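You operate a simulated robot arm through the tools that you are given. There is no shell and no other tool. Be economical: measure what you need, move in short steps, check, and stop when the job is done.

You are at the controls of a simulated two-armed robot. One attempt, no reset.

JOB
Zero the comparator on the brass block and lock it.
Fine: hold the comparator steady while you turn the fine knob; the block ends in the blue tray. Set down upright: what you pick out.

It is judged by the outcome, as a careful person would: the job done as asked, and still so three seconds after it is handed in. It fails if anything else is knocked over, pushed out of place, dropped, spilled or broken.

ROBOT AND FRAMES
Two 7-joint arms with two-finger parallel grippers on one trunk, on a base that drives. Base frame: it is fixed to the floor where the robot stands at the start and does not move with it; the origin is under the middle of the robot, x ahead of it, y to its left, z up; the surface under the hand at the start is at about z = 0.86. Readings come in m, degrees, newtons and seconds.
The left shoulder is at the start at [0.06, 0.144, 0.926], the right one opposite. With the tool pointing down near the work surface each hand reaches from about 0.3 to 0.72 m from the robot's upright axis, wherever it stands, measured 20 degrees to its own side. Places, roughly: brass block (4x3x5 cm) [0.5, 0, 0.9]; comparator lock knob [0.5, 0.2, 0.9]; fine knob [0.5, 0.3, 0.9]; inside of the blue tray [0.5, -0.2, 0.9]; pocket of the comparator [0.5, 0.4, 0.9]. Payload 1.57 kg a hand.
The tool frame of a hand sits at the grasp point between the pads (the TCP): z along the fingers, y along the line on which they close. The tips reach 0.03 m beyond it. Largest opening 0.11 m; finger width 0.024, thickness 0.012; the body of the gripper, 0.048 by 0.112 m, starts 0.078 m behind the TCP.
Orientation is told as [roll, pitch, yaw] about the base's x, y, z axes, in that order, counted from this pose: with the fingers straight down and closing along the base's y, the tool's x points along the base's -x, its y along +y and its z along -z.

CONTROLS
- The arms move only by the tool jog_arm. It takes "left_commands", "right_commands" or both (then of equal length, played together; a hand with none holds still); each is a list of rows, each a list of 7 numbers: the shift along the tool's x, y, z in cm, then the turn, a rotation vector about the tool's x, y, z in degrees, then the finger opening in cm, from 0 to 11. In form: [[tx, ty, tz, ax, ay, az, hand], ...]. A call has 1 to 20 rows; each row shifts and turns the commanded pose from where the row before left it, along the tool's axes as they then stand. Rows are played at 5 a second. More than 0.05 m and 8.6 degrees between two rows, or a gripper value outside its range, and nothing of the call is played. Where a pose cannot be reached the arm comes as near as it can. A force on the tool above 90 N (or 10 N above the force at the start of the call, whichever is more), or a blocked arm, ends the call early, and 0.2 s more pass. The fingers move at their own pace (about 0.045 m/s each) and stop on an object; they squeeze with about 32 N. The grip force told is the motor's: it shows also when the fingers shut on nothing. Time passes only in rows, and 0.2 s behind the last, so rows that do not move let the fingers close. It gives the time, the measured TCP pose, the force on the tool (base axes), the opening and the grip force at its end, in the units of the frame above (readings bear some noise), with the torque about the TCP (base axes, N m) and any sound that the robot's microphone picked up.
- Cameras (640 x 400 px; columns grow to the right, rows downward): "scene" is now at [0.0495, -0.0076, 1.5193]; the picture's right is [-0.05, -1.00, 0.00], its down [-0.83, 0.04, -0.56] and it looks along [0.56, -0.03, -0.83] (base axes); focal length 249 px, centre (320, 200). "left" rides on the left gripper at [0.07, -0.016, -0.141] in its tool frame; the picture's right is [0.23, 0.97, 0.00], its down [-0.86, 0.20, -0.48] and it looks along [-0.47, 0.11, 0.88] (tool axes); focal length 222 px, centre (320, 200). "right" rides on the right gripper at [0.07, 0.016, -0.141] in its tool frame; the picture's right is [-0.23, 0.97, 0.00], its down [-0.86, -0.20, -0.48] and it looks along [-0.47, -0.11, 0.88] (tool axes); focal length 222 px, centre (320, 200). There is no depth. A picture from a camera that has moved, and an enlarged one, comes with that camera's place and axes in the base frame and with its lens. The place of the scene camera against the robot may be out by one fixed shift of up to 0.018 m in any direction.
- snapshot(camera): a new picture of that camera. The clock stands still meanwhile.
- lift_body(by): slides the trunk up (or, below 0, down) by that many m; the arms and the scene camera ride with it, the base frame stays. It gives what a move gives, with no picture.
- steer(legs): drives the robot by 1 to 6 legs, each [ahead, left, turn to the left] in m, m and degrees, along the robot's own axes; the way and the turn of a leg run together, so that a leg with both is an arc; at most 1.5 m and 180 degrees a leg. The arms and the cameras ride along, it lands a little off, and it stops where it bumps. It gives what a move gives.
- turn_head(pan, tilt): turns the head with the scene camera to pan (to the left, within 86 degrees either way) and tilt (down, from -29 to 69), counted from straight ahead of the robot. It gives what a move gives.
- close_up(camera, box): a new picture of the part [left, top, right, bottom] of that camera's present view, enlarged. The clock stands still meanwhile.
- hand_in(): hands the job in; it is judged then, once.

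Work in short steps. Places have to be worked out from the pictures, the camera data and where the tool is seen: move nearer, look again, correct. Check each grasp and each placing, and mend what went wrong. You have 120 turns and 108 pictures in all, those below and enlarged ones among them. Open the grippers and draw the arms clear of the work before you hand the job in, unless the task says otherwise; then end with one line.

The tools are called after "Call:" as name(argument=value, ...) on one line, values as JSON. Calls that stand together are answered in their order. jog_arm: Moves the arms, as the interface text tells. Its arguments: {"type":"object","properties":{"left_commands":{"type":"array","items":{"type":"array","items":{"type":"number"}}},"right_commands":{"type":"array","items":{"type":"array","items":{"type":"number"}}}},"required":[]} The other tools are called the same way: lift_body (by) slides the trunk up or down; steer (legs) drives the base; turn_head (pan, tilt) turns the head that bears the scene camera; snapshot (camera) takes a picture; close_up (camera, box) takes an enlarged picture of a part of a camera's view; hand_in () hands the job in.

At the start:

```text
clock: 0.0
left_tool_pos: [0.3198, 0.3318, 0.9992]
left_tool_rot: [0.0, 0.0, 0.0]
left_force: [-0.4, -0.2, -0.5]
left_wrist_torque: [0.01, -0.02, 0.0]
left_width: 0.1097
left_grip_force: 0.0
right_tool_pos: [0.4601, -0.0337, 0.9995]
right_tool_rot: [0.1, 0.0, 0.0]
right_force: [-0.1, 0.4, -0.5]
right_wrist_torque: [0.01, -0.01, 0.0]
right_width: 0.1099
right_grip_force: 0.0
trunk travel left (down, up): [-0.525, 0.065]
robot x, y, heading: [-0.0005, -0.0012, -0.1]
head pan, tilt: [-3.0, 56.0]
```

scene: 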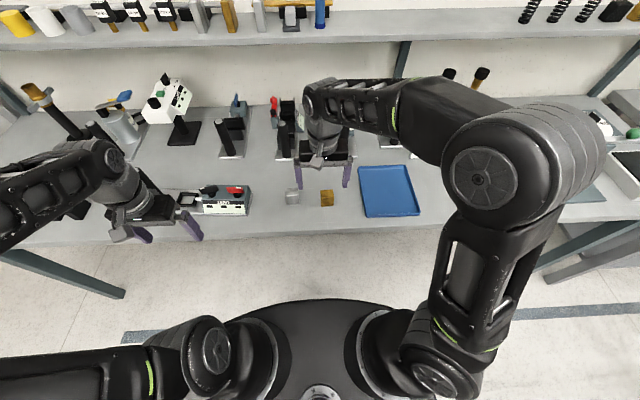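
right: 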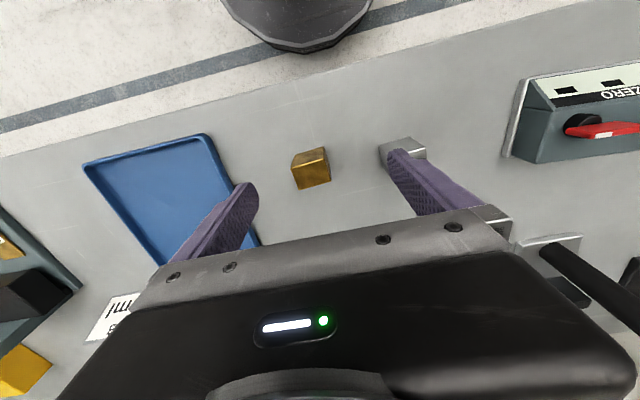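
left: 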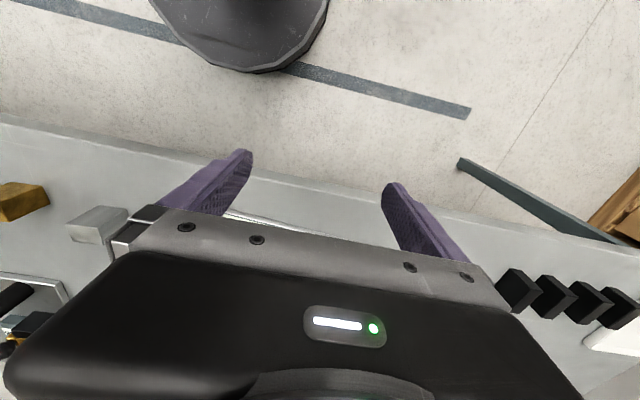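

The comparator looks to be the grey box labelled ZERO, with a lock knob and a pocket to its left. I'll enlarge the view to read its parts.

Call:
close_up(camera="scene", box=[160, 170, 270, 230])

Call:
close_up(camera="right", box=[480, 40, 640, 180])

Call:
close_up(camera="scene", box=[260, 160, 440, 230])

```text
5.82 times, centred on (215, 200) of scene
camera zoom: at [0.0495, -0.0076, 1.5193], right [-0.05, -1.0, 0.0], down [-0.83, 0.04, -0.56], along [0.56, -0.03, -0.83], focal length 1450 px, centre (931, 200)
```

zoom: 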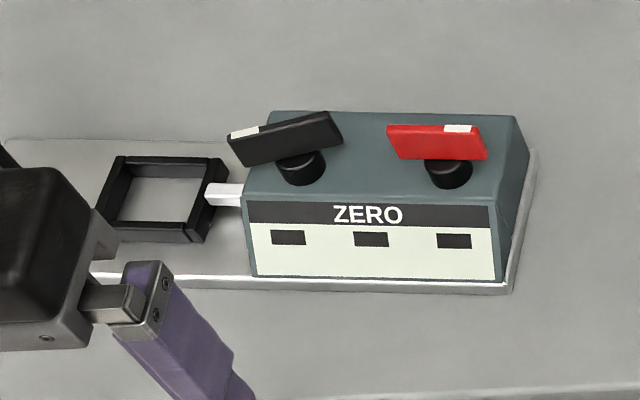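

```text
2.86 times, centred on (560, 110) of right
camera zoom: at [0.3905, -0.0157, 1.1421], right [0.23, 0.97, 0.0], down [0.86, -0.2, 0.48], along [0.47, -0.11, -0.88], focal length 635 px, centre (-366, 457)
```

zoom: 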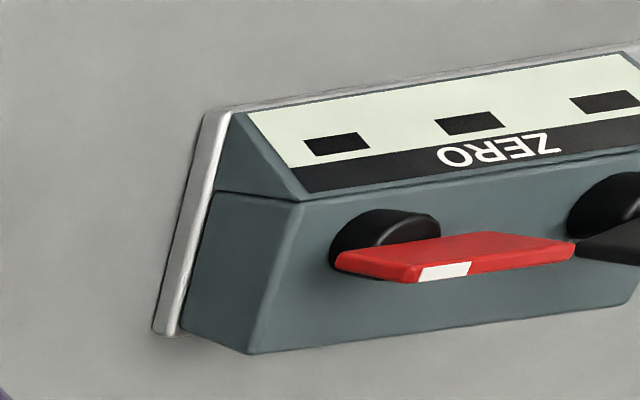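

```text
3.56 times, centred on (350, 195) of scene
camera zoom: at [0.0495, -0.0076, 1.5193], right [-0.05, -1.0, 0.0], down [-0.83, 0.04, -0.56], along [0.56, -0.03, -0.83], focal length 886 px, centre (213, 218)
```

zoom: 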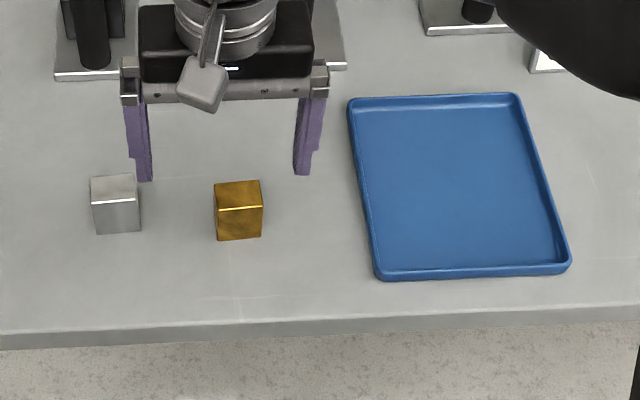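

Brass block is at about (0.47, -0.045), the steel one beside it is a decoy. The left hand will carry the block, so I clear the right hand to the right and bring the left hand up and over.

Call:
jog_arm(right_commands=[[1, -4, -1, 0, 0, 0, 11], [1, -4, -1, 0, 0, 0, 11], [1, -4, -1, 0, 0, 0, 11], [1, -4, -1, 0, 0, 0, 11], [1, -4, -1, 0, 0, 0, 11], [1, -4, -1, 0, 0, 0, 11], [0, 0, 0, 0, 0, 0, 11], [0, 0, 0, 0, 0, 0, 11], [0, 0, 0, 0, 0, 0, 11], [0, 0, 0, 0, 0, 0, 11]], left_commands=[[0, 0, -4, 0, 0, 0, 11], [0, 0, -4, 0, 0, 0, 11], [0, 0, -2, 0, 0, 0, 11], [-2, -4.5, 0, 0, 0, 0, 11], [-2, -4.5, 0, 0, 0, 0, 11], [-2, -4.5, 0, 0, 0, 0, 11], [-2, -4.5, 0, 0, 0, 0, 11], [-2, -4.5, 0, 0, 0, 0, 11], [-2, -4.5, 0, 0, 0, 0, 11], [-2, -4.5, 0, 0, 0, 0, 11]])

Call:
snapshot(camera="left")

Call:
snapshot(camera="scene")

```text
clock: 2.2
left_tool_pos: [0.4604, 0.0163, 1.0969]
left_tool_rot: [0.1, 0.0, 0.0]
left_force: [0.1, -0.7, -0.1]
left_wrist_torque: [0.06, -0.01, -0.02]
left_width: 0.1103
left_grip_force: 0.0
right_tool_pos: [0.3989, -0.2743, 1.0598]
right_tool_rot: [0.0, 0.0, 0.0]
right_force: [0.4, -0.2, -0.1]
right_wrist_torque: [0.0, 0.01, 0.02]
right_width: 0.1098
right_grip_force: 0.0
trunk travel left (down, up): [-0.525, 0.065]
robot x, y, heading: [-0.0006, -0.0016, 0.1]
head pan, tilt: [-3.0, 56.0]
```

```text
101 pictures are left
camera left: at [0.3912, 0.0015, 1.2379], right [-0.23, 0.97, 0.0], down [0.85, 0.2, 0.48], along [0.47, 0.11, -0.88], focal length 222 px, centre (320, 200)
```

left: 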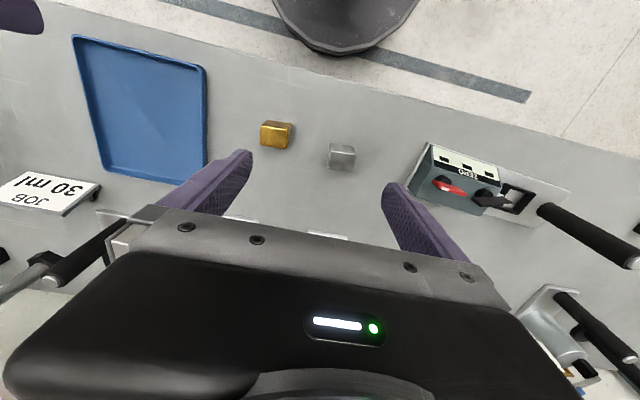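

```text
100 pictures are left
camera scene: at [0.0497, -0.0097, 1.5193], right [-0.05, -1.0, 0.0], down [-0.83, 0.04, -0.56], along [0.56, -0.03, -0.83], focal length 249 px, centre (320, 200)
```

scene: 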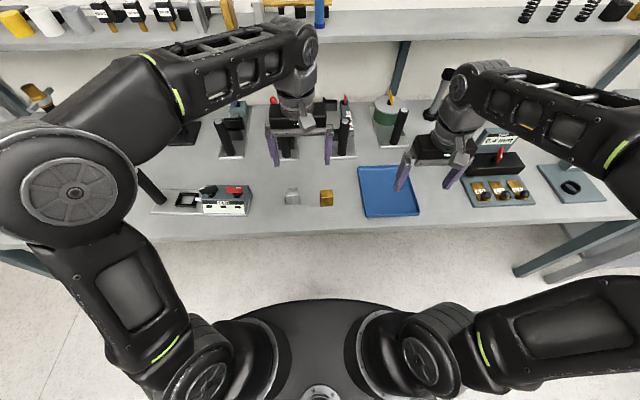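

The left hand now sees everything. I enlarge both the blocks and the comparator for measuring.

Call:
close_up(camera="left", box=[240, 100, 370, 181])

Call:
close_up(camera="left", box=[400, 130, 580, 243])

Call:
close_up(camera="scene", box=[140, 165, 268, 245])

```text
4.92 times, centred on (305, 140) of left
camera zoom: at [0.3912, 0.0015, 1.2379], right [-0.23, 0.97, 0.0], down [0.85, 0.2, 0.48], along [0.47, 0.11, -0.88], focal length 1094 px, centre (394, 493)
```

zoom: 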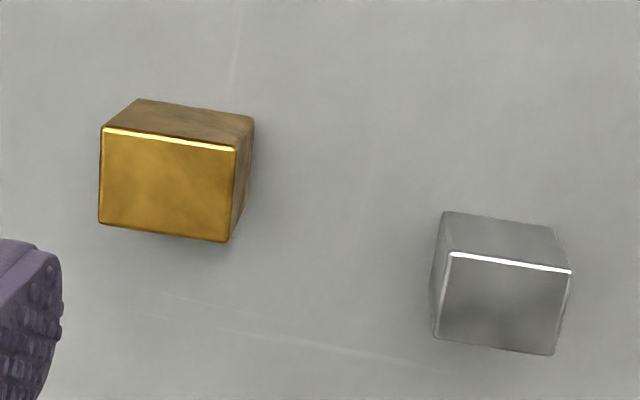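

```text
3.54 times, centred on (490, 186) of left
camera zoom: at [0.3912, 0.0015, 1.2379], right [-0.23, 0.97, 0.0], down [0.85, 0.2, 0.48], along [0.47, 0.11, -0.88], focal length 786 px, centre (-282, 248)
```

zoom: 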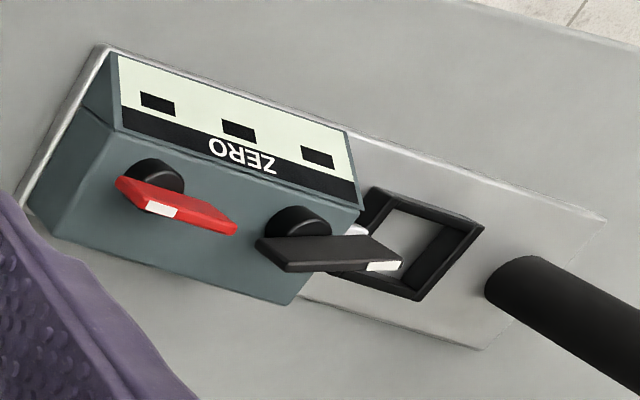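

```text
5.00 times, centred on (204, 205) of scene
camera zoom: at [0.0497, -0.0097, 1.5193], right [-0.05, -1.0, 0.0], down [-0.83, 0.04, -0.56], along [0.56, -0.03, -0.83], focal length 1246 px, centre (900, 175)
```

zoom: 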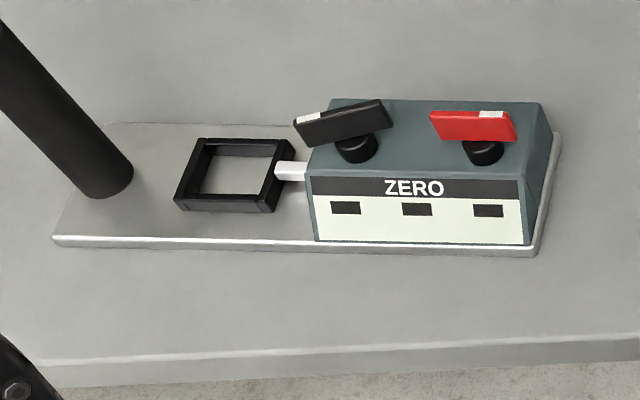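

The brass block is 4 cm along y and 3 cm along x, with its top centre near (0.481, -0.046, 0.91) and about 3° of yaw. I move above it with a 7 cm opening and check before descending.

Call:
jog_arm(left_commands=[[-1.1, -3.1, 2, 0, 0, -3, 7], [-1.1, -3.1, 3, 0, 0, 0, 7], [0, 0, 4, 0, 0, 0, 7], [0, 0, 2.5, 0, 0, 0, 7], [0, 0, 0, 0, 0, 0, 7]])

Call:
snapshot(camera="left")

```text
clock: 3.4
left_tool_pos: [0.4836, -0.0434, 0.9842]
left_tool_rot: [0.0, 0.0, 3.0]
left_force: [0.0, 0.5, 0.3]
left_wrist_torque: [-0.01, -0.01, 0.04]
left_width: 0.0701
left_grip_force: 0.0
right_tool_pos: [0.3986, -0.2733, 1.0594]
right_tool_rot: [-0.1, -0.1, 0.0]
right_force: [0.4, -0.7, 0.2]
right_wrist_torque: [-0.01, 0.0, -0.06]
right_width: 0.11
right_grip_force: 0.0
trunk travel left (down, up): [-0.525, 0.065]
robot x, y, heading: [0.002, 0.0005, 0.3]
head pan, tilt: [-3.0, 56.0]
```

```text
96 pictures are left
camera left: at [0.4145, -0.0622, 1.1247], right [-0.28, 0.96, 0.0], down [0.84, 0.24, 0.48], along [0.46, 0.13, -0.88], focal length 222 px, centre (320, 200)
```

left: 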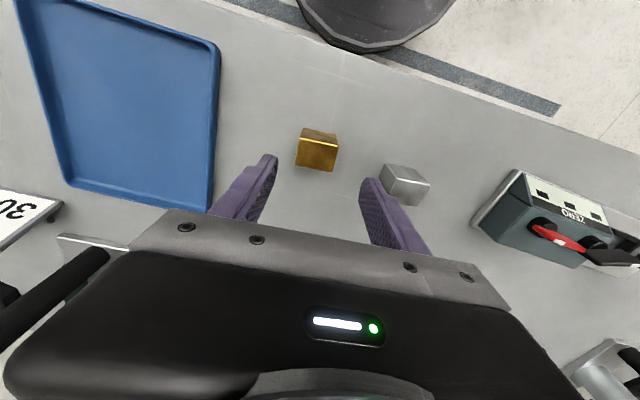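

Block top now measures (0.480, -0.049). I correct, descend to z 0.92 and close.

Call:
jog_arm(left_commands=[[0.35, -0.5, 3, 0, 0, 0, 7], [0, 0, 3.2, 0, 0, 0, 7], [0, 0, 0, 0, 0, 0, 7], [0, 0, 0, 0, 0, 0, 3], [0, 0, 0, 0, 0, 0, 3], [0, 0, 0, 0, 0, 0, 3], [0, 0, 0, 0, 0, 0, 3]])

Call:
snapshot(camera="left")

```text
clock: 5.0
left_tool_pos: [0.4805, -0.0488, 0.9213]
left_tool_rot: [0.0, -0.1, 3.0]
left_force: [-1.1, 1.1, 1.5]
left_wrist_torque: [-0.01, -0.01, 0.0]
left_width: 0.0398
left_grip_force: 31.5
right_tool_pos: [0.399, -0.2732, 1.0583]
right_tool_rot: [0.0, 0.0, 0.0]
right_force: [-0.6, -0.7, 0.6]
right_wrist_torque: [0.02, -0.03, 0.01]
right_width: 0.1099
right_grip_force: 0.0
trunk travel left (down, up): [-0.525, 0.065]
robot x, y, heading: [-0.0006, -0.0012, 0.2]
head pan, tilt: [-3.0, 56.0]
```

```text
95 pictures are left
camera left: at [0.412, -0.0673, 1.062], right [-0.28, 0.96, 0.0], down [0.84, 0.24, 0.48], along [0.46, 0.13, -0.88], focal length 222 px, centre (320, 200)
```

left: 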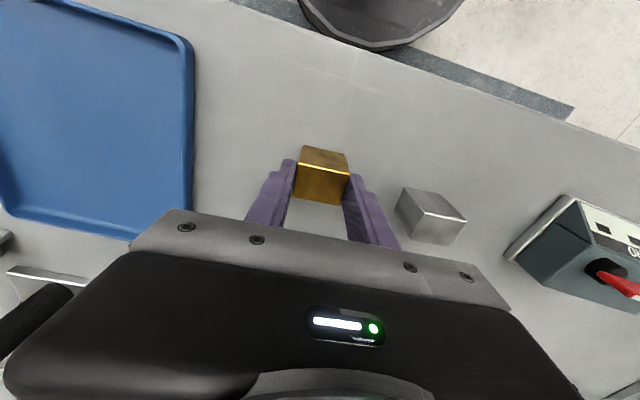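

Grasped at 4.0 cm. I lift and carry it toward the pocket, staying well above the knobs.

Call:
jog_arm(left_commands=[[0, 0, -3, 0, 0, 0, 3], [0, 0, -4, 0, 0, 0, 3], [0, 0, -4, 0, 0, 0, 3], [0, 0, -4, 0, 0, 0, 3], [-0.2, 4.5, 0, 0, 0, 3, 3], [-0.2, 4.5, 0, 0, 0, 0, 3], [-0.2, 4.5, 0, 0, 0, 0, 3], [-0.2, 4.5, 0, 0, 0, 0, 3], [-0.2, 4.5, 0, 0, 0, 0, 3], [-0.2, 4.5, 0, 0, 0, 0, 3], [-0.2, 4.5, 0, 0, 0, 0, 3], [-0.2, 4.5, 0, 0, 0, 0, 3], [0, 0, 0, 0, 0, 0, 3], [0, 0, 0, 0, 0, 0, 3]])

Call:
snapshot(camera="left")

Call:
snapshot(camera="scene")

```text
clock: 8.0
left_tool_pos: [0.4928, 0.3102, 1.0732]
left_tool_rot: [0.0, 0.0, 0.1]
left_force: [0.4, 0.3, -4.4]
left_wrist_torque: [0.01, -0.02, -0.03]
left_width: 0.0397
left_grip_force: 31.6
right_tool_pos: [0.3997, -0.2732, 1.0595]
right_tool_rot: [-0.1, 0.0, 0.0]
right_force: [-0.1, 0.0, -0.3]
right_wrist_torque: [-0.02, -0.02, 0.03]
right_width: 0.1101
right_grip_force: 0.0
trunk travel left (down, up): [-0.525, 0.065]
robot x, y, heading: [-0.003, -0.0038, 0.1]
head pan, tilt: [-3.0, 56.0]
```

```text
94 pictures are left
camera left: at [0.423, 0.2957, 1.2146], right [-0.23, 0.97, 0.0], down [0.86, 0.2, 0.48], along [0.47, 0.11, -0.88], focal length 222 px, centre (320, 200)
```

left: 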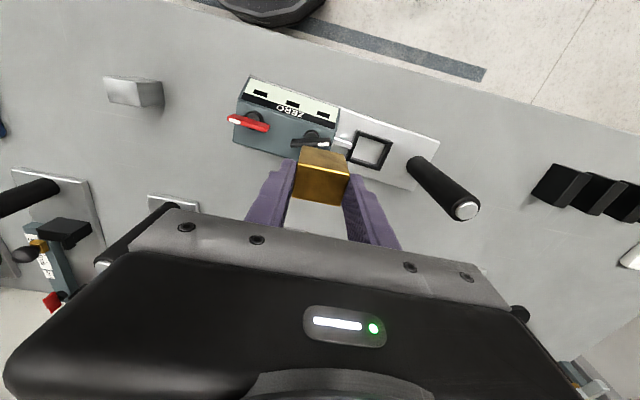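

```text
93 pictures are left
camera scene: at [0.0499, -0.0072, 1.5193], right [-0.05, -1.0, 0.0], down [-0.83, 0.04, -0.56], along [0.56, -0.03, -0.83], focal length 249 px, centre (320, 200)
```

scene: 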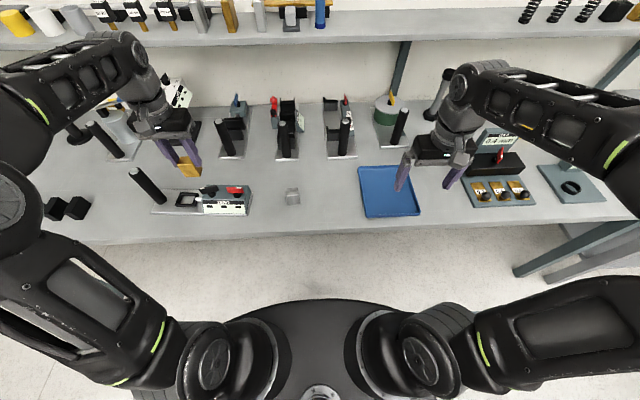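

Clear view of the pocket and post from the left camera; I enlarge it to measure.

Call:
close_up(camera="left", box=[290, 100, 450, 200])

Call:
close_up(camera="left", box=[215, 70, 345, 170])

```text
4.00 times, centred on (370, 150) of left
camera zoom: at [0.423, 0.2957, 1.2146], right [-0.23, 0.97, 0.0], down [0.86, 0.2, 0.48], along [0.47, 0.11, -0.88], focal length 888 px, centre (120, 400)
```

zoom: 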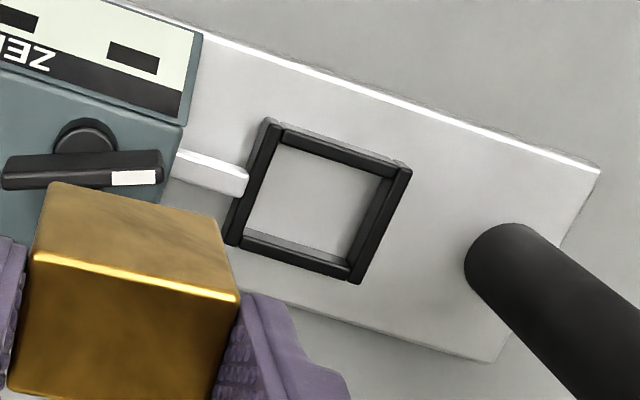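

```text
4.00 times, centred on (280, 120) of left
camera zoom: at [0.423, 0.2957, 1.2146], right [-0.23, 0.97, 0.0], down [0.86, 0.2, 0.48], along [0.47, 0.11, -0.88], focal length 888 px, centre (480, 520)
```

zoom: 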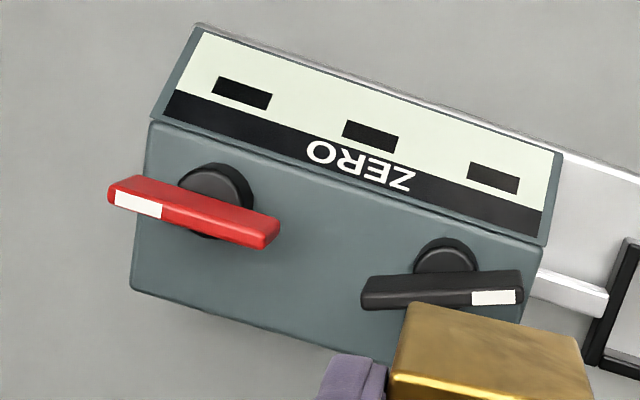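

Pocket centre measures (0.501, 0.390), yaw about -3°; post at (0.510, 0.481), top about z 1.005. I move the block above the pocket with its underside just above the frame and look.

Call:
jog_arm(left_commands=[[-0.4, 4, 0, 0, 0, 3, 3], [-0.4, 4, 0, 0, 0, 0, 3], [0, 0, 4, 0, 0, 0, 3], [0, 0, 4, 0, 0, 0, 3], [0, 0, 2.5, 0, 0, 0, 3], [0, 0, 0, 0, 0, 0, 3], [0, 0, 0, 0, 0, 0, 3]])

Call:
close_up(camera="left", box=[240, 80, 400, 240])

Call:
close_up(camera="scene", box=[140, 160, 260, 230])

```text
clock: 9.6
left_tool_pos: [0.5029, 0.3929, 0.9669]
left_tool_rot: [0.0, 0.0, -3.0]
left_force: [0.0, -0.2, -3.4]
left_wrist_torque: [0.0, 0.04, 0.01]
left_width: 0.04
left_grip_force: 31.4
right_tool_pos: [0.4003, -0.2734, 1.0585]
right_tool_rot: [0.1, -0.1, 0.0]
right_force: [0.0, 0.9, 0.4]
right_wrist_torque: [-0.01, -0.01, 0.0]
right_width: 0.11
right_grip_force: 0.0
trunk travel left (down, up): [-0.525, 0.065]
robot x, y, heading: [-0.0015, 0.0009, -0.2]
head pan, tilt: [-3.0, 56.0]
```

```text
2.50 times, centred on (320, 160) of left
camera zoom: at [0.4324, 0.3822, 1.1075], right [-0.18, 0.98, 0.0], down [0.86, 0.15, 0.48], along [0.47, 0.08, -0.88], focal length 555 px, centre (320, 300)
```

zoom: 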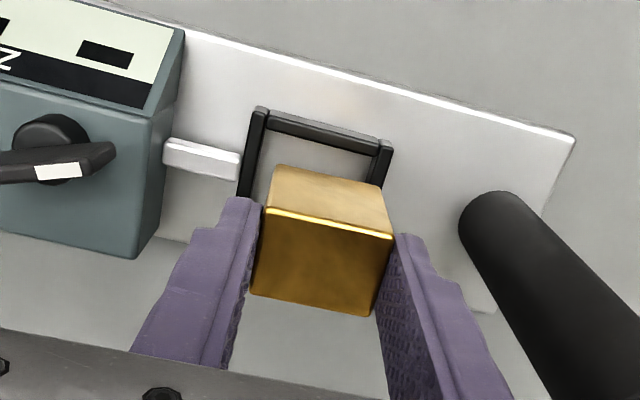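

```text
5.33 times, centred on (200, 195) of scene
camera zoom: at [0.0499, -0.0074, 1.5193], right [-0.05, -1.0, 0.0], down [-0.83, 0.04, -0.56], along [0.56, -0.03, -0.83], focal length 1329 px, centre (960, 227)
```

zoom: 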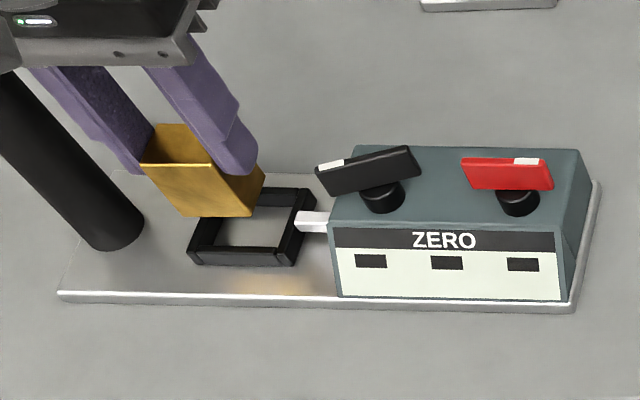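

Pocket re-measures to centre (0.500, 0.3915), so I shift 2 mm back and 1 mm right, then lower 2 cm to check entry.

Call:
jog_arm(left_commands=[[0.2, -0.1, 0, 0, 0, 0.5, 3], [0, 0, 1, 0, 0, 0, 3], [0, 0, 1, 0, 0, 0, 3], [0, 0, 0, 0, 0, 0, 3]])

Call:
close_up(camera="left", box=[240, 80, 400, 240])

Call:
close_up(camera="scene", box=[140, 160, 260, 230])

```text
clock: 10.6
left_tool_pos: [0.5019, 0.3921, 0.9472]
left_tool_rot: [0.0, 0.1, -3.5]
left_force: [0.4, 0.5, -4.8]
left_wrist_torque: [-0.01, 0.0, 0.0]
left_width: 0.0397
left_grip_force: 32.0
right_tool_pos: [0.4, -0.2729, 1.0585]
right_tool_rot: [0.0, 0.0, 0.0]
right_force: [0.3, 0.3, 0.5]
right_wrist_torque: [0.01, -0.01, 0.0]
right_width: 0.1103
right_grip_force: 0.1
trunk travel left (down, up): [-0.525, 0.065]
robot x, y, heading: [-0.0001, -0.0026, -0.3]
head pan, tilt: [-3.0, 56.0]
```

```text
2.50 times, centred on (320, 160) of left
camera zoom: at [0.4308, 0.3814, 1.0883], right [-0.17, 0.99, 0.0], down [0.87, 0.15, 0.48], along [0.47, 0.08, -0.88], focal length 555 px, centre (320, 300)
```

zoom: 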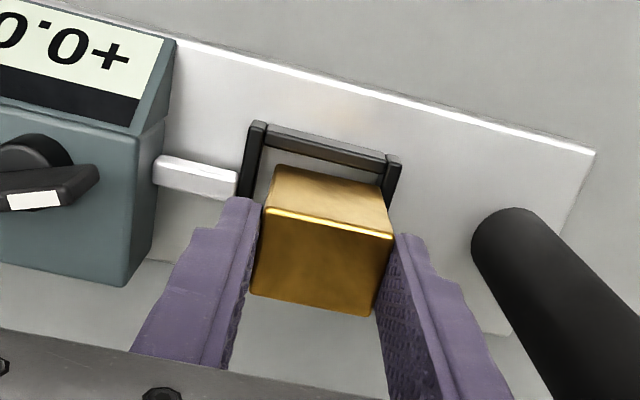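

```text
5.33 times, centred on (200, 195) of scene
camera zoom: at [0.0498, -0.0074, 1.5193], right [-0.05, -1.0, 0.0], down [-0.83, 0.04, -0.56], along [0.56, -0.03, -0.83], focal length 1329 px, centre (960, 227)
```

zoom: 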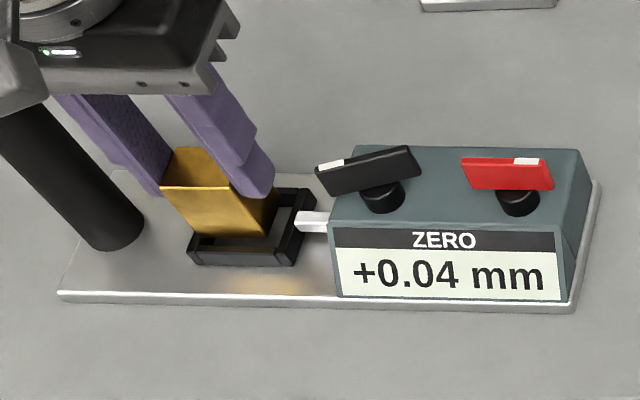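

The display woke up (+0.04 mm), so the probe senses the block. I trim 1.5 mm in x and lower the rest, watching the force.

Call:
jog_arm(left_commands=[[0.15, 0, 0.5, 0, 0, 0, 3], [0, 0, 0.5, 0, 0, 0, 3], [0, 0, 0.5, 0, 0, 0, 3], [0, 0, 0.2, 0, 0, 0, 3], [0, 0, 0, 0, 0, 0, 3]])

Call:
close_up(camera="left", box=[240, 80, 400, 240])

Call:
close_up(camera="scene", box=[140, 160, 260, 230])

```text
clock: 11.8
left_tool_pos: [0.499, 0.3913, 0.9304]
left_tool_rot: [-0.1, -0.1, -3.5]
left_force: [-1.3, 0.3, 7.7]
left_wrist_torque: [-0.15, -0.03, -0.04]
left_width: 0.0396
left_grip_force: 32.3
right_tool_pos: [0.3993, -0.2732, 1.0593]
right_tool_rot: [-0.1, 0.0, 0.0]
right_force: [-0.6, -0.1, 0.5]
right_wrist_torque: [0.0, 0.01, -0.02]
right_width: 0.1101
right_grip_force: 0.1
trunk travel left (down, up): [-0.525, 0.065]
robot x, y, heading: [-0.0013, -0.0025, -0.1]
head pan, tilt: [-3.0, 56.0]
```

```text
2.50 times, centred on (320, 160) of left
camera zoom: at [0.4285, 0.3799, 1.0719], right [-0.17, 0.99, 0.0], down [0.87, 0.15, 0.48], along [0.47, 0.08, -0.88], focal length 555 px, centre (320, 300)
```

zoom: 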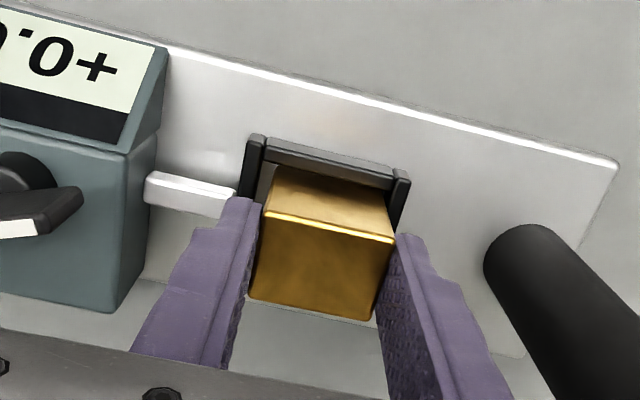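

```text
5.33 times, centred on (200, 195) of scene
camera zoom: at [0.0488, -0.008, 1.5194], right [-0.05, -1.0, 0.0], down [-0.83, 0.04, -0.56], along [0.56, -0.03, -0.83], focal length 1329 px, centre (960, 227)
```

zoom: 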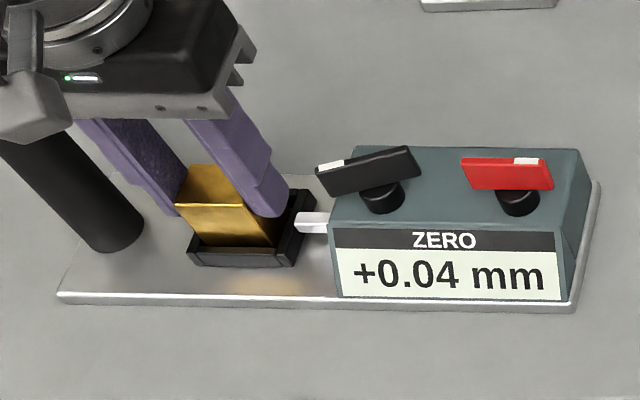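

About 12 N of upward support at the expected floor height, with the block inside the frame. I release gently and rise.

Call:
jog_arm(left_commands=[[0, 0, 0, 0, 0, 0, 4.6], [0, 0, 0, 0, 0, 0, 5.4], [0, 0, 0, 0, 0, 0, 5.4], [0, 0, -2, 0, 0, 0, 5.4], [0, 0, -3, 0, 0, 0, 5.4], [0, 0, -4, 0, 0, 0, 5.4], [0, 0, 0, 0, 0, 0, 5.4]])

Call:
close_up(camera="left", box=[200, 50, 480, 230])

Call:
close_up(camera="scene", box=[140, 160, 260, 230])

```text
clock: 13.4
left_tool_pos: [0.5017, 0.3897, 1.0231]
left_tool_rot: [0.0, 0.0, -3.5]
left_force: [-0.6, -0.5, -0.2]
left_wrist_torque: [-0.03, -0.01, 0.0]
left_width: 0.054
left_grip_force: 0.1
right_tool_pos: [0.3998, -0.2726, 1.0597]
right_tool_rot: [0.0, -0.1, 0.0]
right_force: [0.3, -0.2, 0.8]
right_wrist_torque: [0.0, 0.03, -0.04]
right_width: 0.11
right_grip_force: 0.0
trunk travel left (down, up): [-0.525, 0.065]
robot x, y, heading: [0.0008, 0.0001, -0.2]
head pan, tilt: [-3.0, 56.0]
```

```text
2.22 times, centred on (340, 140) of left
camera zoom: at [0.4307, 0.3792, 1.1639], right [-0.17, 0.99, 0.0], down [0.87, 0.15, 0.48], along [0.47, 0.08, -0.88], focal length 494 px, centre (276, 333)
```

zoom: 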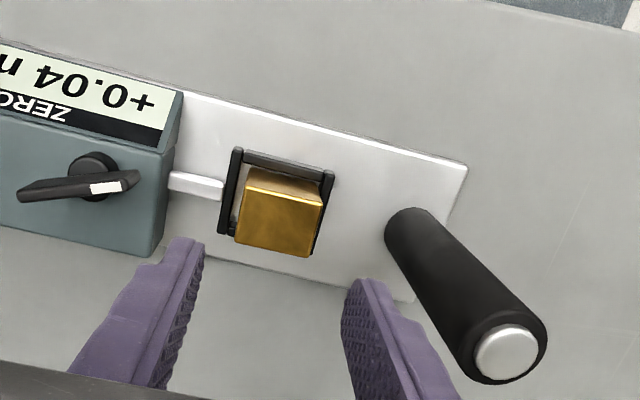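

```text
5.33 times, centred on (200, 195) of scene
camera zoom: at [0.0498, -0.0075, 1.5193], right [-0.05, -1.0, 0.0], down [-0.83, 0.04, -0.56], along [0.56, -0.03, -0.83], focal length 1329 px, centre (960, 227)
```

zoom: 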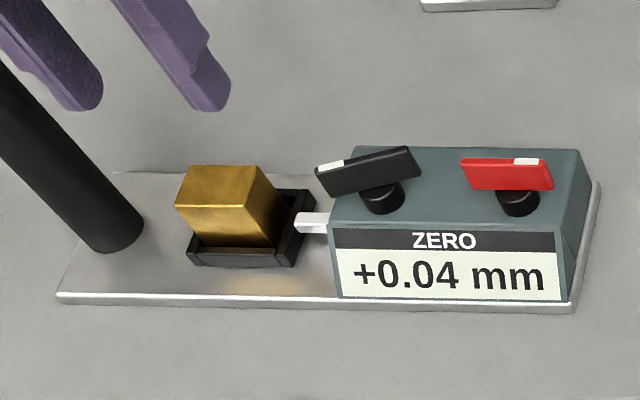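

The block is seated at +0.04 mm, and the comparator's post at (0.508, 0.481) is the place to hold. The right hand is at its limit for the fine knob, so I raise the left hand and drive 0.2 m left.

Call:
jog_arm(left_commands=[[0, 0, -4, 0, 0, 0, 9], [0, 0, -4, 0, 0, 0, 9], [0, 0, 0, 0, 0, 0, 9]])

Call:
steer(legs=[[0, 0.2, 0]])

Call:
snapshot(camera="scene")

Call:
snapshot(camera="left")

```text
clock: 14.2
left_tool_pos: [0.4992, 0.3913, 1.0829]
left_tool_rot: [0.0, -0.1, -3.4]
left_force: [0.5, -0.2, -0.3]
left_wrist_torque: [0.03, -0.03, 0.0]
left_width: 0.09
left_grip_force: 0.1
left hand out of reach, approached as far as the arm can: row 2
right_tool_pos: [0.3976, -0.2732, 1.0589]
right_tool_rot: [0.1, 0.0, -0.1]
right_force: [0.0, -0.2, -0.7]
right_wrist_torque: [0.02, 0.02, 0.02]
right_width: 0.1099
right_grip_force: 0.0
trunk travel left (down, up): [-0.525, 0.065]
robot x, y, heading: [0.0002, -0.0006, -0.1]
head pan, tilt: [-3.0, 56.0]
```

```text
clock: 15.8
left_tool_pos: [0.4978, 0.5964, 1.082]
left_tool_rot: [-0.2, 0.0, -3.4]
left_force: [0.1, 0.5, 0.3]
left_wrist_torque: [-0.01, 0.02, -0.03]
left_width: 0.0901
left_grip_force: 0.1
right_tool_pos: [0.3995, -0.0683, 1.0581]
right_tool_rot: [0.0, 0.0, 0.1]
right_force: [-0.7, -0.2, 1.2]
right_wrist_torque: [0.0, -0.02, 0.01]
right_width: 0.1096
right_grip_force: 0.1
trunk travel left (down, up): [-0.525, 0.065]
robot x, y, heading: [-0.0016, 0.2047, 0.1]
head pan, tilt: [-3.0, 56.0]
```

```text
82 pictures are left
camera scene: at [0.0493, 0.198, 1.5193], right [-0.05, -1.0, 0.0], down [-0.83, 0.04, -0.56], along [0.56, -0.03, -0.83], focal length 249 px, centre (320, 200)
```

scene: 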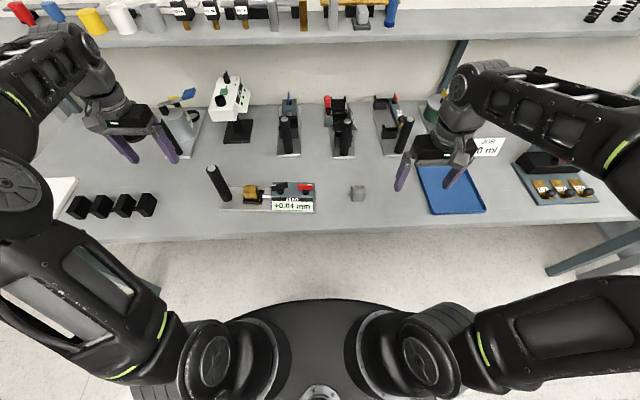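

```text
81 pictures are left
camera left: at [0.4281, 0.5858, 1.2231], right [-0.17, 0.99, 0.0], down [0.87, 0.15, 0.48], along [0.47, 0.08, -0.88], focal length 222 px, centre (320, 200)
```

left: 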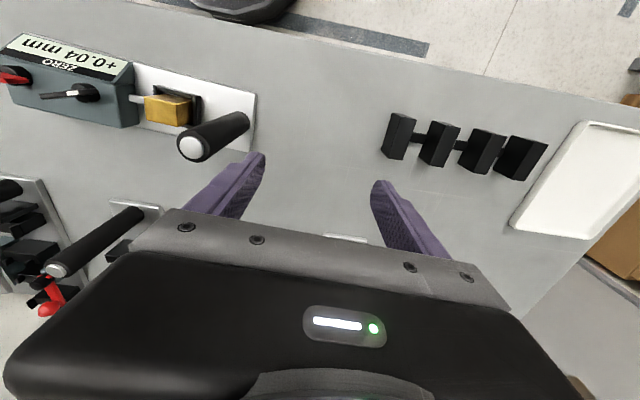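

I bring the left hand over the post, staying above its top, and at the same time bring the right hand nearer at a safe height.

Call:
jog_arm(left_commands=[[-0.5, -4, 0, 0, 0, 0, 9], [-0.6, -4, 0, 0, 0, 0, 9], [-0.6, -4.2, 0, 0, 0, 0, 9], [0, 0, 0, 0, 0, 0, 9], [0, 0, 0, 0, 0, 0, 9], [0, 0, 0, 0, 0, 0, 9]], right_commands=[[0, 4, 0, 0, 0, 0, 9], [0, 4, 0, 0, 0, 0, 9], [0, 4, 0, 0, 0, 0, 9], [0, 4, 0, 0, 0, 0, 9], [0, 4, 0, 0, 0, 0, 9], [0, 0, 0, 0, 0, 0, 9]])

Call:
snapshot(camera="left")

Call:
snapshot(camera="right")

```text
clock: 17.2
left_tool_pos: [0.51, 0.4724, 1.0844]
left_tool_rot: [0.0, 0.0, -3.4]
left_force: [-0.9, 1.0, -0.1]
left_wrist_torque: [-0.01, 0.02, 0.0]
left_width: 0.0903
left_grip_force: 0.1
right_tool_pos: [0.3968, 0.1318, 1.0584]
right_tool_rot: [0.0, 0.0, 0.1]
right_force: [-0.6, 0.4, -0.5]
right_wrist_torque: [-0.05, 0.0, -0.01]
right_width: 0.0902
right_grip_force: 0.0
trunk travel left (down, up): [-0.525, 0.065]
robot x, y, heading: [-0.0016, 0.2051, -0.1]
head pan, tilt: [-3.0, 56.0]
```

```text
80 pictures are left
camera left: at [0.4402, 0.4623, 1.2247], right [-0.17, 0.99, 0.0], down [0.87, 0.15, 0.48], along [0.47, 0.08, -0.88], focal length 222 px, centre (320, 200)
```

left: 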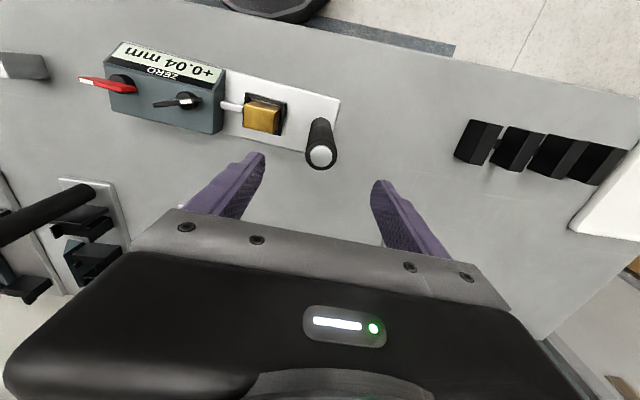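

```text
79 pictures are left
camera right: at [0.3266, 0.1483, 1.2003], right [0.23, 0.97, 0.0], down [0.86, -0.2, 0.48], along [0.47, -0.11, -0.88], focal length 222 px, centre (320, 200)
```

right: 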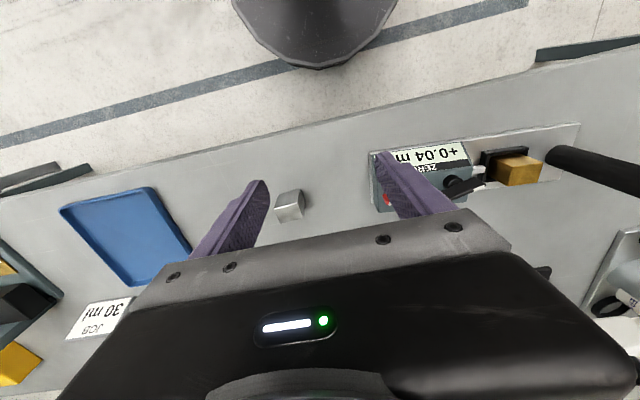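

Post top is at about (0.507, 0.474), nearly under the left TCP. I descend 10 cm and close on the post gently (no motion while closing).

Call:
jog_arm(left_commands=[[0.3, 0.2, 3, 0, 0, 0, 8], [0, 0, 3.5, 0, 0, 0, 8], [0, 0, 3.5, 0, 0, 0, 8], [0, 0, 0, 0, 0, 0, 8]])

Call:
snapshot(camera="left")

```text
clock: 18.2
left_tool_pos: [0.5072, 0.4744, 0.9826]
left_tool_rot: [0.0, -0.1, -3.4]
left_force: [0.3, 0.0, 0.9]
left_wrist_torque: [0.01, -0.01, 0.0]
left_width: 0.0797
left_grip_force: 0.1
right_tool_pos: [0.3959, 0.1317, 1.0589]
right_tool_rot: [0.0, 0.0, 0.1]
right_force: [0.8, 0.3, -0.6]
right_wrist_torque: [0.0, -0.01, -0.02]
right_width: 0.09
right_grip_force: 0.0
trunk travel left (down, up): [-0.525, 0.065]
robot x, y, heading: [0.001, 0.2083, 0.1]
head pan, tilt: [-3.0, 56.0]
```

```text
78 pictures are left
camera left: at [0.4355, 0.4633, 1.124], right [-0.17, 0.99, 0.0], down [0.87, 0.15, 0.48], along [0.47, 0.08, -0.88], focal length 222 px, centre (320, 200)
```

left: 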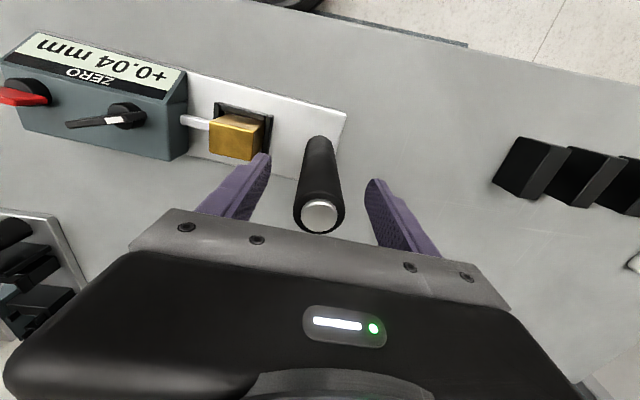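

The post is centred between the pads. I close.

Call:
jog_arm(left_commands=[[0, 0, 0, 0, 0, 0, 5], [0, 0, 0, 0, 0, 0, 4], [0, 0, 0, 0, 0, 0, 3], [0, 0, 0, 0, 0, 0, 2], [0, 0, 0, 0, 0, 0, 2]], right_commands=[[-1, 3, 0, 0, 0, 0, 7], [-1, 3, 0, 0, 0, 0, 7], [0, 3, 0, 0, 0, 0, 7], [0, 2.5, 0, 0, 0, 0, 7], [0, 0, 0, 0, 0, 0, 7]])

Call:
snapshot(camera="right")

Call:
close_up(camera="scene", box=[190, 150, 340, 230])

```text
clock: 19.4
left_tool_pos: [0.5059, 0.4743, 0.9828]
left_tool_rot: [0.1, 0.0, -3.5]
left_force: [-0.1, -4.3, -1.0]
left_wrist_torque: [0.44, 0.0, 0.03]
left_width: 0.0317
left_grip_force: 29.7
right_tool_pos: [0.4174, 0.2464, 1.057]
right_tool_rot: [0.1, -0.1, 0.1]
right_force: [-0.3, -0.2, -0.2]
right_wrist_torque: [0.0, 0.03, 0.01]
right_width: 0.0699
right_grip_force: 0.0
trunk travel left (down, up): [-0.525, 0.065]
robot x, y, heading: [0.005, 0.2021, -0.0]
head pan, tilt: [-3.0, 56.0]
```

```text
77 pictures are left
camera right: at [0.3483, 0.2634, 1.2002], right [0.23, 0.97, 0.0], down [0.86, -0.2, 0.48], along [0.47, -0.11, -0.88], focal length 222 px, centre (320, 200)
```

right: 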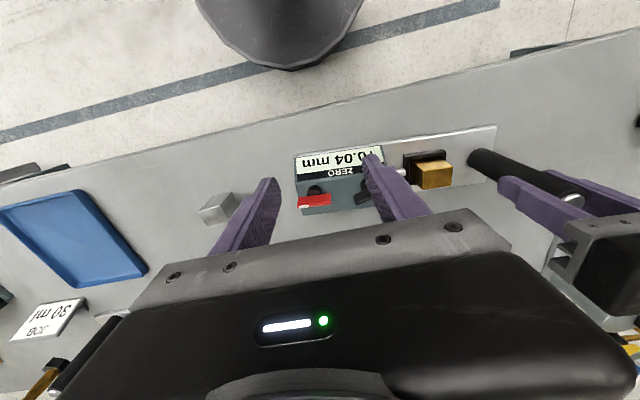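

```text
4.27 times, centred on (265, 190) of scene
camera zoom: at [0.0494, 0.1961, 1.5193], right [-0.05, -1.0, 0.0], down [-0.83, 0.04, -0.56], along [0.56, -0.03, -0.83], focal length 1063 px, centre (555, 243)
```

zoom: 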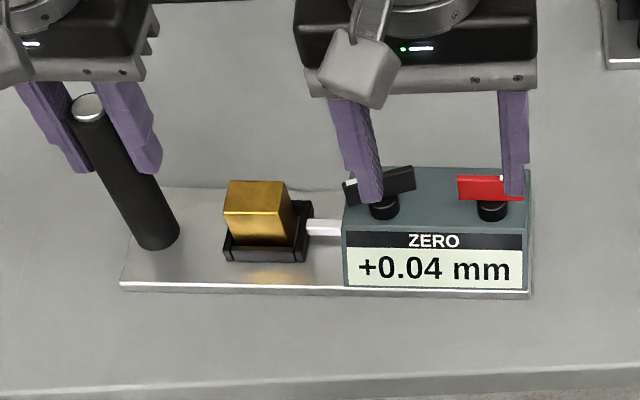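

The post is held (3.2 cm, 30 N) and nothing moved. Next I centre the right hand over the fine knob to measure it.

Call:
jog_arm(right_commands=[[-1, 3, 0, 0, 0, 0, 9], [-1, 3, 0, 0, 0, 0, 9], [0, 0, 0, 0, 0, 0, 9], [0, 0, 0, 0, 0, 0, 9]])

Call:
close_up(camera="right", box=[240, 100, 440, 225])

Call:
close_up(camera="left", box=[0, 20, 280, 195])

```text
clock: 20.4
left_tool_pos: [0.5065, 0.4745, 0.9834]
left_tool_rot: [0.1, 0.1, -3.3]
left_force: [-0.1, -0.3, 1.5]
left_wrist_torque: [-0.71, 0.4, -0.27]
left_width: 0.0318
left_grip_force: 31.6
right_tool_pos: [0.4389, 0.3079, 1.0601]
right_tool_rot: [0.0, -0.1, 0.1]
right_force: [-1.0, 0.2, -0.3]
right_wrist_torque: [-0.04, 0.03, -0.02]
right_width: 0.0899
right_grip_force: 0.0
trunk travel left (down, up): [-0.525, 0.065]
robot x, y, heading: [0.0002, 0.2027, 0.2]
head pan, tilt: [-3.0, 56.0]
```

```text
3.20 times, centred on (340, 162) of right
camera zoom: at [0.368, 0.3243, 1.2026], right [0.22, 0.97, 0.0], down [0.86, -0.2, 0.48], along [0.47, -0.11, -0.88], focal length 711 px, centre (256, 320)
```

zoom: 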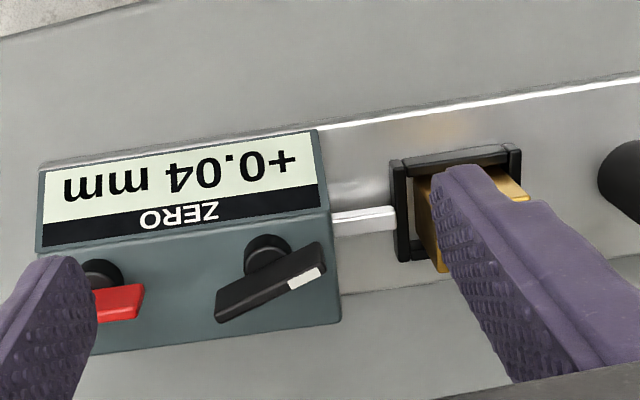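

```text
2.29 times, centred on (140, 108) of left
camera zoom: at [0.4358, 0.4635, 1.1243], right [-0.17, 0.99, 0.0], down [0.87, 0.15, 0.48], along [0.47, 0.08, -0.88], focal length 508 px, centre (731, 411)
```

zoom: 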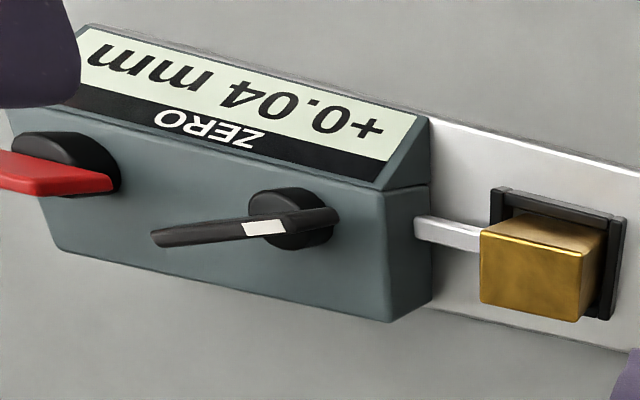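

By triangulation, the fine knob's bar centre is about (0.4925, 0.301, 0.938), yaw +13°, 4.5 cm long, with the box top at z 0.91. I align above it with a 6 cm opening so the fingers clear the red knob, and check.

Call:
jog_arm(right_commands=[[-2.6, -0.3, 0, 0, 0, 0, 6], [-2.7, -0.4, 0, 0, 0, 0, 6], [0, 0, 0, 0, 0, -6.5, 6], [0, 0, 0, 0, 0, -6.5, 6], [0, 0, 3, 0, 0, 0, 6], [0, 0, 3, 0, 0, 0, 6], [0, 0, 0, 0, 0, 0, 6]])

Call:
close_up(camera="right", box=[220, 90, 420, 240])

Call:
close_up(camera="left", box=[0, 20, 280, 195])

```text
clock: 22.0
left_tool_pos: [0.5056, 0.4747, 0.9825]
left_tool_rot: [-0.1, 0.0, -3.4]
left_force: [-0.2, 2.3, 2.2]
left_wrist_torque: [-0.64, 0.05, 0.02]
left_width: 0.0315
left_grip_force: 32.2
right_tool_pos: [0.4918, 0.2994, 0.9989]
right_tool_rot: [0.0, 0.0, 13.1]
right_force: [0.2, -1.0, 1.0]
right_wrist_torque: [0.03, -0.01, 0.02]
right_width: 0.0599
right_grip_force: 0.1
trunk travel left (down, up): [-0.525, 0.065]
robot x, y, heading: [0.0029, 0.2045, 0.2]
head pan, tilt: [-3.0, 56.0]
```

```text
2.67 times, centred on (320, 165) of right
camera zoom: at [0.4207, 0.3012, 1.1399], right [0.0, 1.0, 0.0], down [0.88, 0.0, 0.48], along [0.48, 0.0, -0.88], focal length 592 px, centre (320, 293)
```

zoom: 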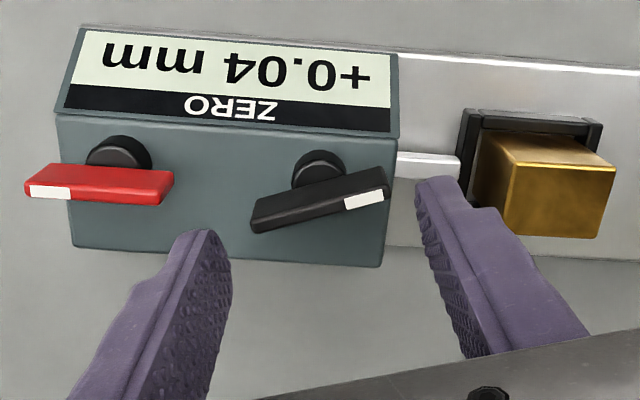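

```text
2.29 times, centred on (140, 108) of left
camera zoom: at [0.4358, 0.4637, 1.1243], right [-0.17, 0.99, 0.0], down [0.87, 0.15, 0.48], along [0.47, 0.08, -0.88], focal length 508 px, centre (731, 411)
```

zoom: 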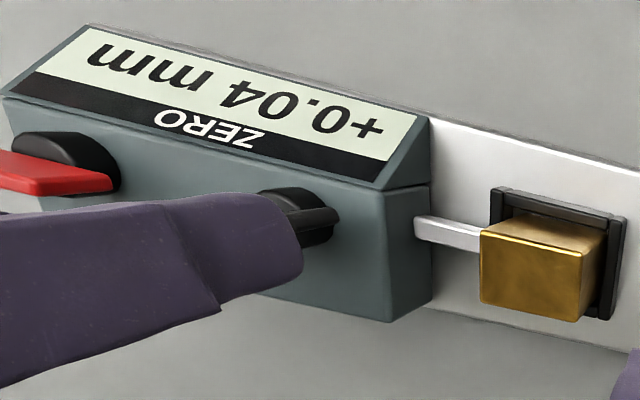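

The aligned view puts the bar at (0.4915, 0.3005), yaw about 15°. I turn 2° more and descend to z 0.952, then look before closing.

Call:
jog_arm(right_commands=[[0, 0.1, 2.5, 0, 0, -2, 6], [0, 0, 2.2, 0, 0, 0, 6], [0, 0, 0, 0, 0, 0, 6]])

Call:
close_up(camera="right", box=[220, 90, 420, 240])

Call:
close_up(camera="scene", box=[190, 150, 340, 230])

```text
clock: 22.8
left_tool_pos: [0.5064, 0.474, 0.9839]
left_tool_rot: [0.0, 0.0, -3.4]
left_force: [0.5, 2.7, 2.2]
left_wrist_torque: [-0.3, 0.05, 0.03]
left_width: 0.0314
left_grip_force: 31.4
right_tool_pos: [0.4924, 0.3002, 0.9505]
right_tool_rot: [0.0, 0.0, 15.1]
right_force: [-0.1, 0.0, 0.0]
right_wrist_torque: [0.03, 0.03, -0.03]
right_width: 0.0601
right_grip_force: 0.1
trunk travel left (down, up): [-0.525, 0.065]
robot x, y, heading: [0.0008, 0.2058, -0.4]
head pan, tilt: [-3.0, 56.0]
```

```text
2.67 times, centred on (320, 165) of right
camera zoom: at [0.4207, 0.2989, 1.0929], right [-0.04, 1.0, 0.0], down [0.88, 0.03, 0.48], along [0.48, 0.02, -0.88], focal length 592 px, centre (320, 293)
```

zoom: 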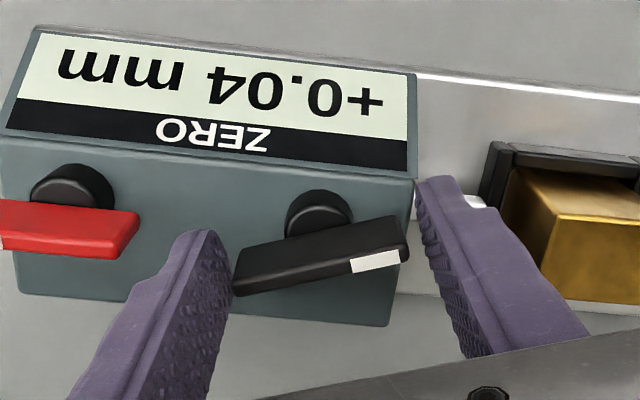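

```text
4.27 times, centred on (265, 190) of scene
camera zoom: at [0.0493, 0.1969, 1.5193], right [-0.05, -1.0, 0.0], down [-0.83, 0.04, -0.56], along [0.56, -0.03, -0.83], focal length 1063 px, centre (555, 243)
```

zoom: 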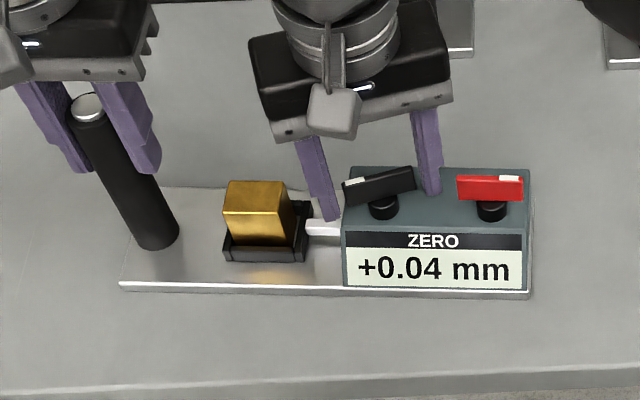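

The bar sits squarely between the pads. I close on its ends.

Call:
jog_arm(right_commands=[[0, 0, 0, 0, 0, 0, 5], [0, 0, 0, 0, 0, 0, 4.4], [0, 0, 0, 0, 0, 0, 3.5], [0, 0, 0, 0, 0, 0, 3.5]])

Call:
close_up(camera="right", box=[220, 90, 420, 240])

```text
clock: 23.8
left_tool_pos: [0.506, 0.4739, 0.9837]
left_tool_rot: [0.0, 0.0, -3.4]
left_force: [0.3, 3.9, 3.7]
left_wrist_torque: [-0.65, 0.11, -0.04]
left_width: 0.0316
left_grip_force: 32.1
right_tool_pos: [0.4917, 0.2995, 0.9505]
right_tool_rot: [-0.1, 0.0, 15.1]
right_force: [-0.6, -1.8, 0.0]
right_wrist_torque: [0.1, -0.08, -0.01]
right_width: 0.0498
right_grip_force: 31.9
trunk travel left (down, up): [-0.525, 0.065]
robot x, y, heading: [-0.0037, 0.203, 0.2]
head pan, tilt: [-3.0, 56.0]
```

```text
2.67 times, centred on (320, 165) of right
camera zoom: at [0.4208, 0.2987, 1.093], right [-0.03, 1.0, 0.0], down [0.88, 0.03, 0.48], along [0.48, 0.02, -0.88], focal length 592 px, centre (320, 293)
```

zoom: 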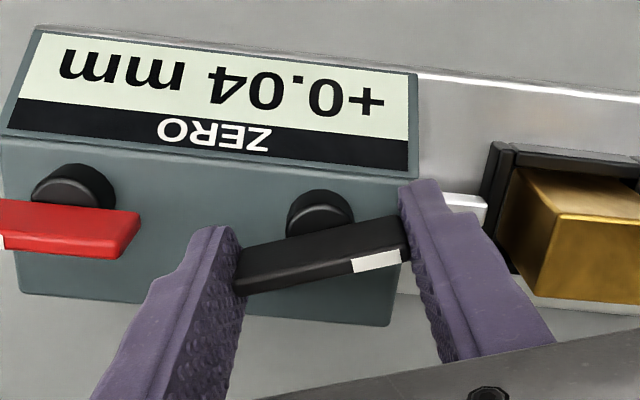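

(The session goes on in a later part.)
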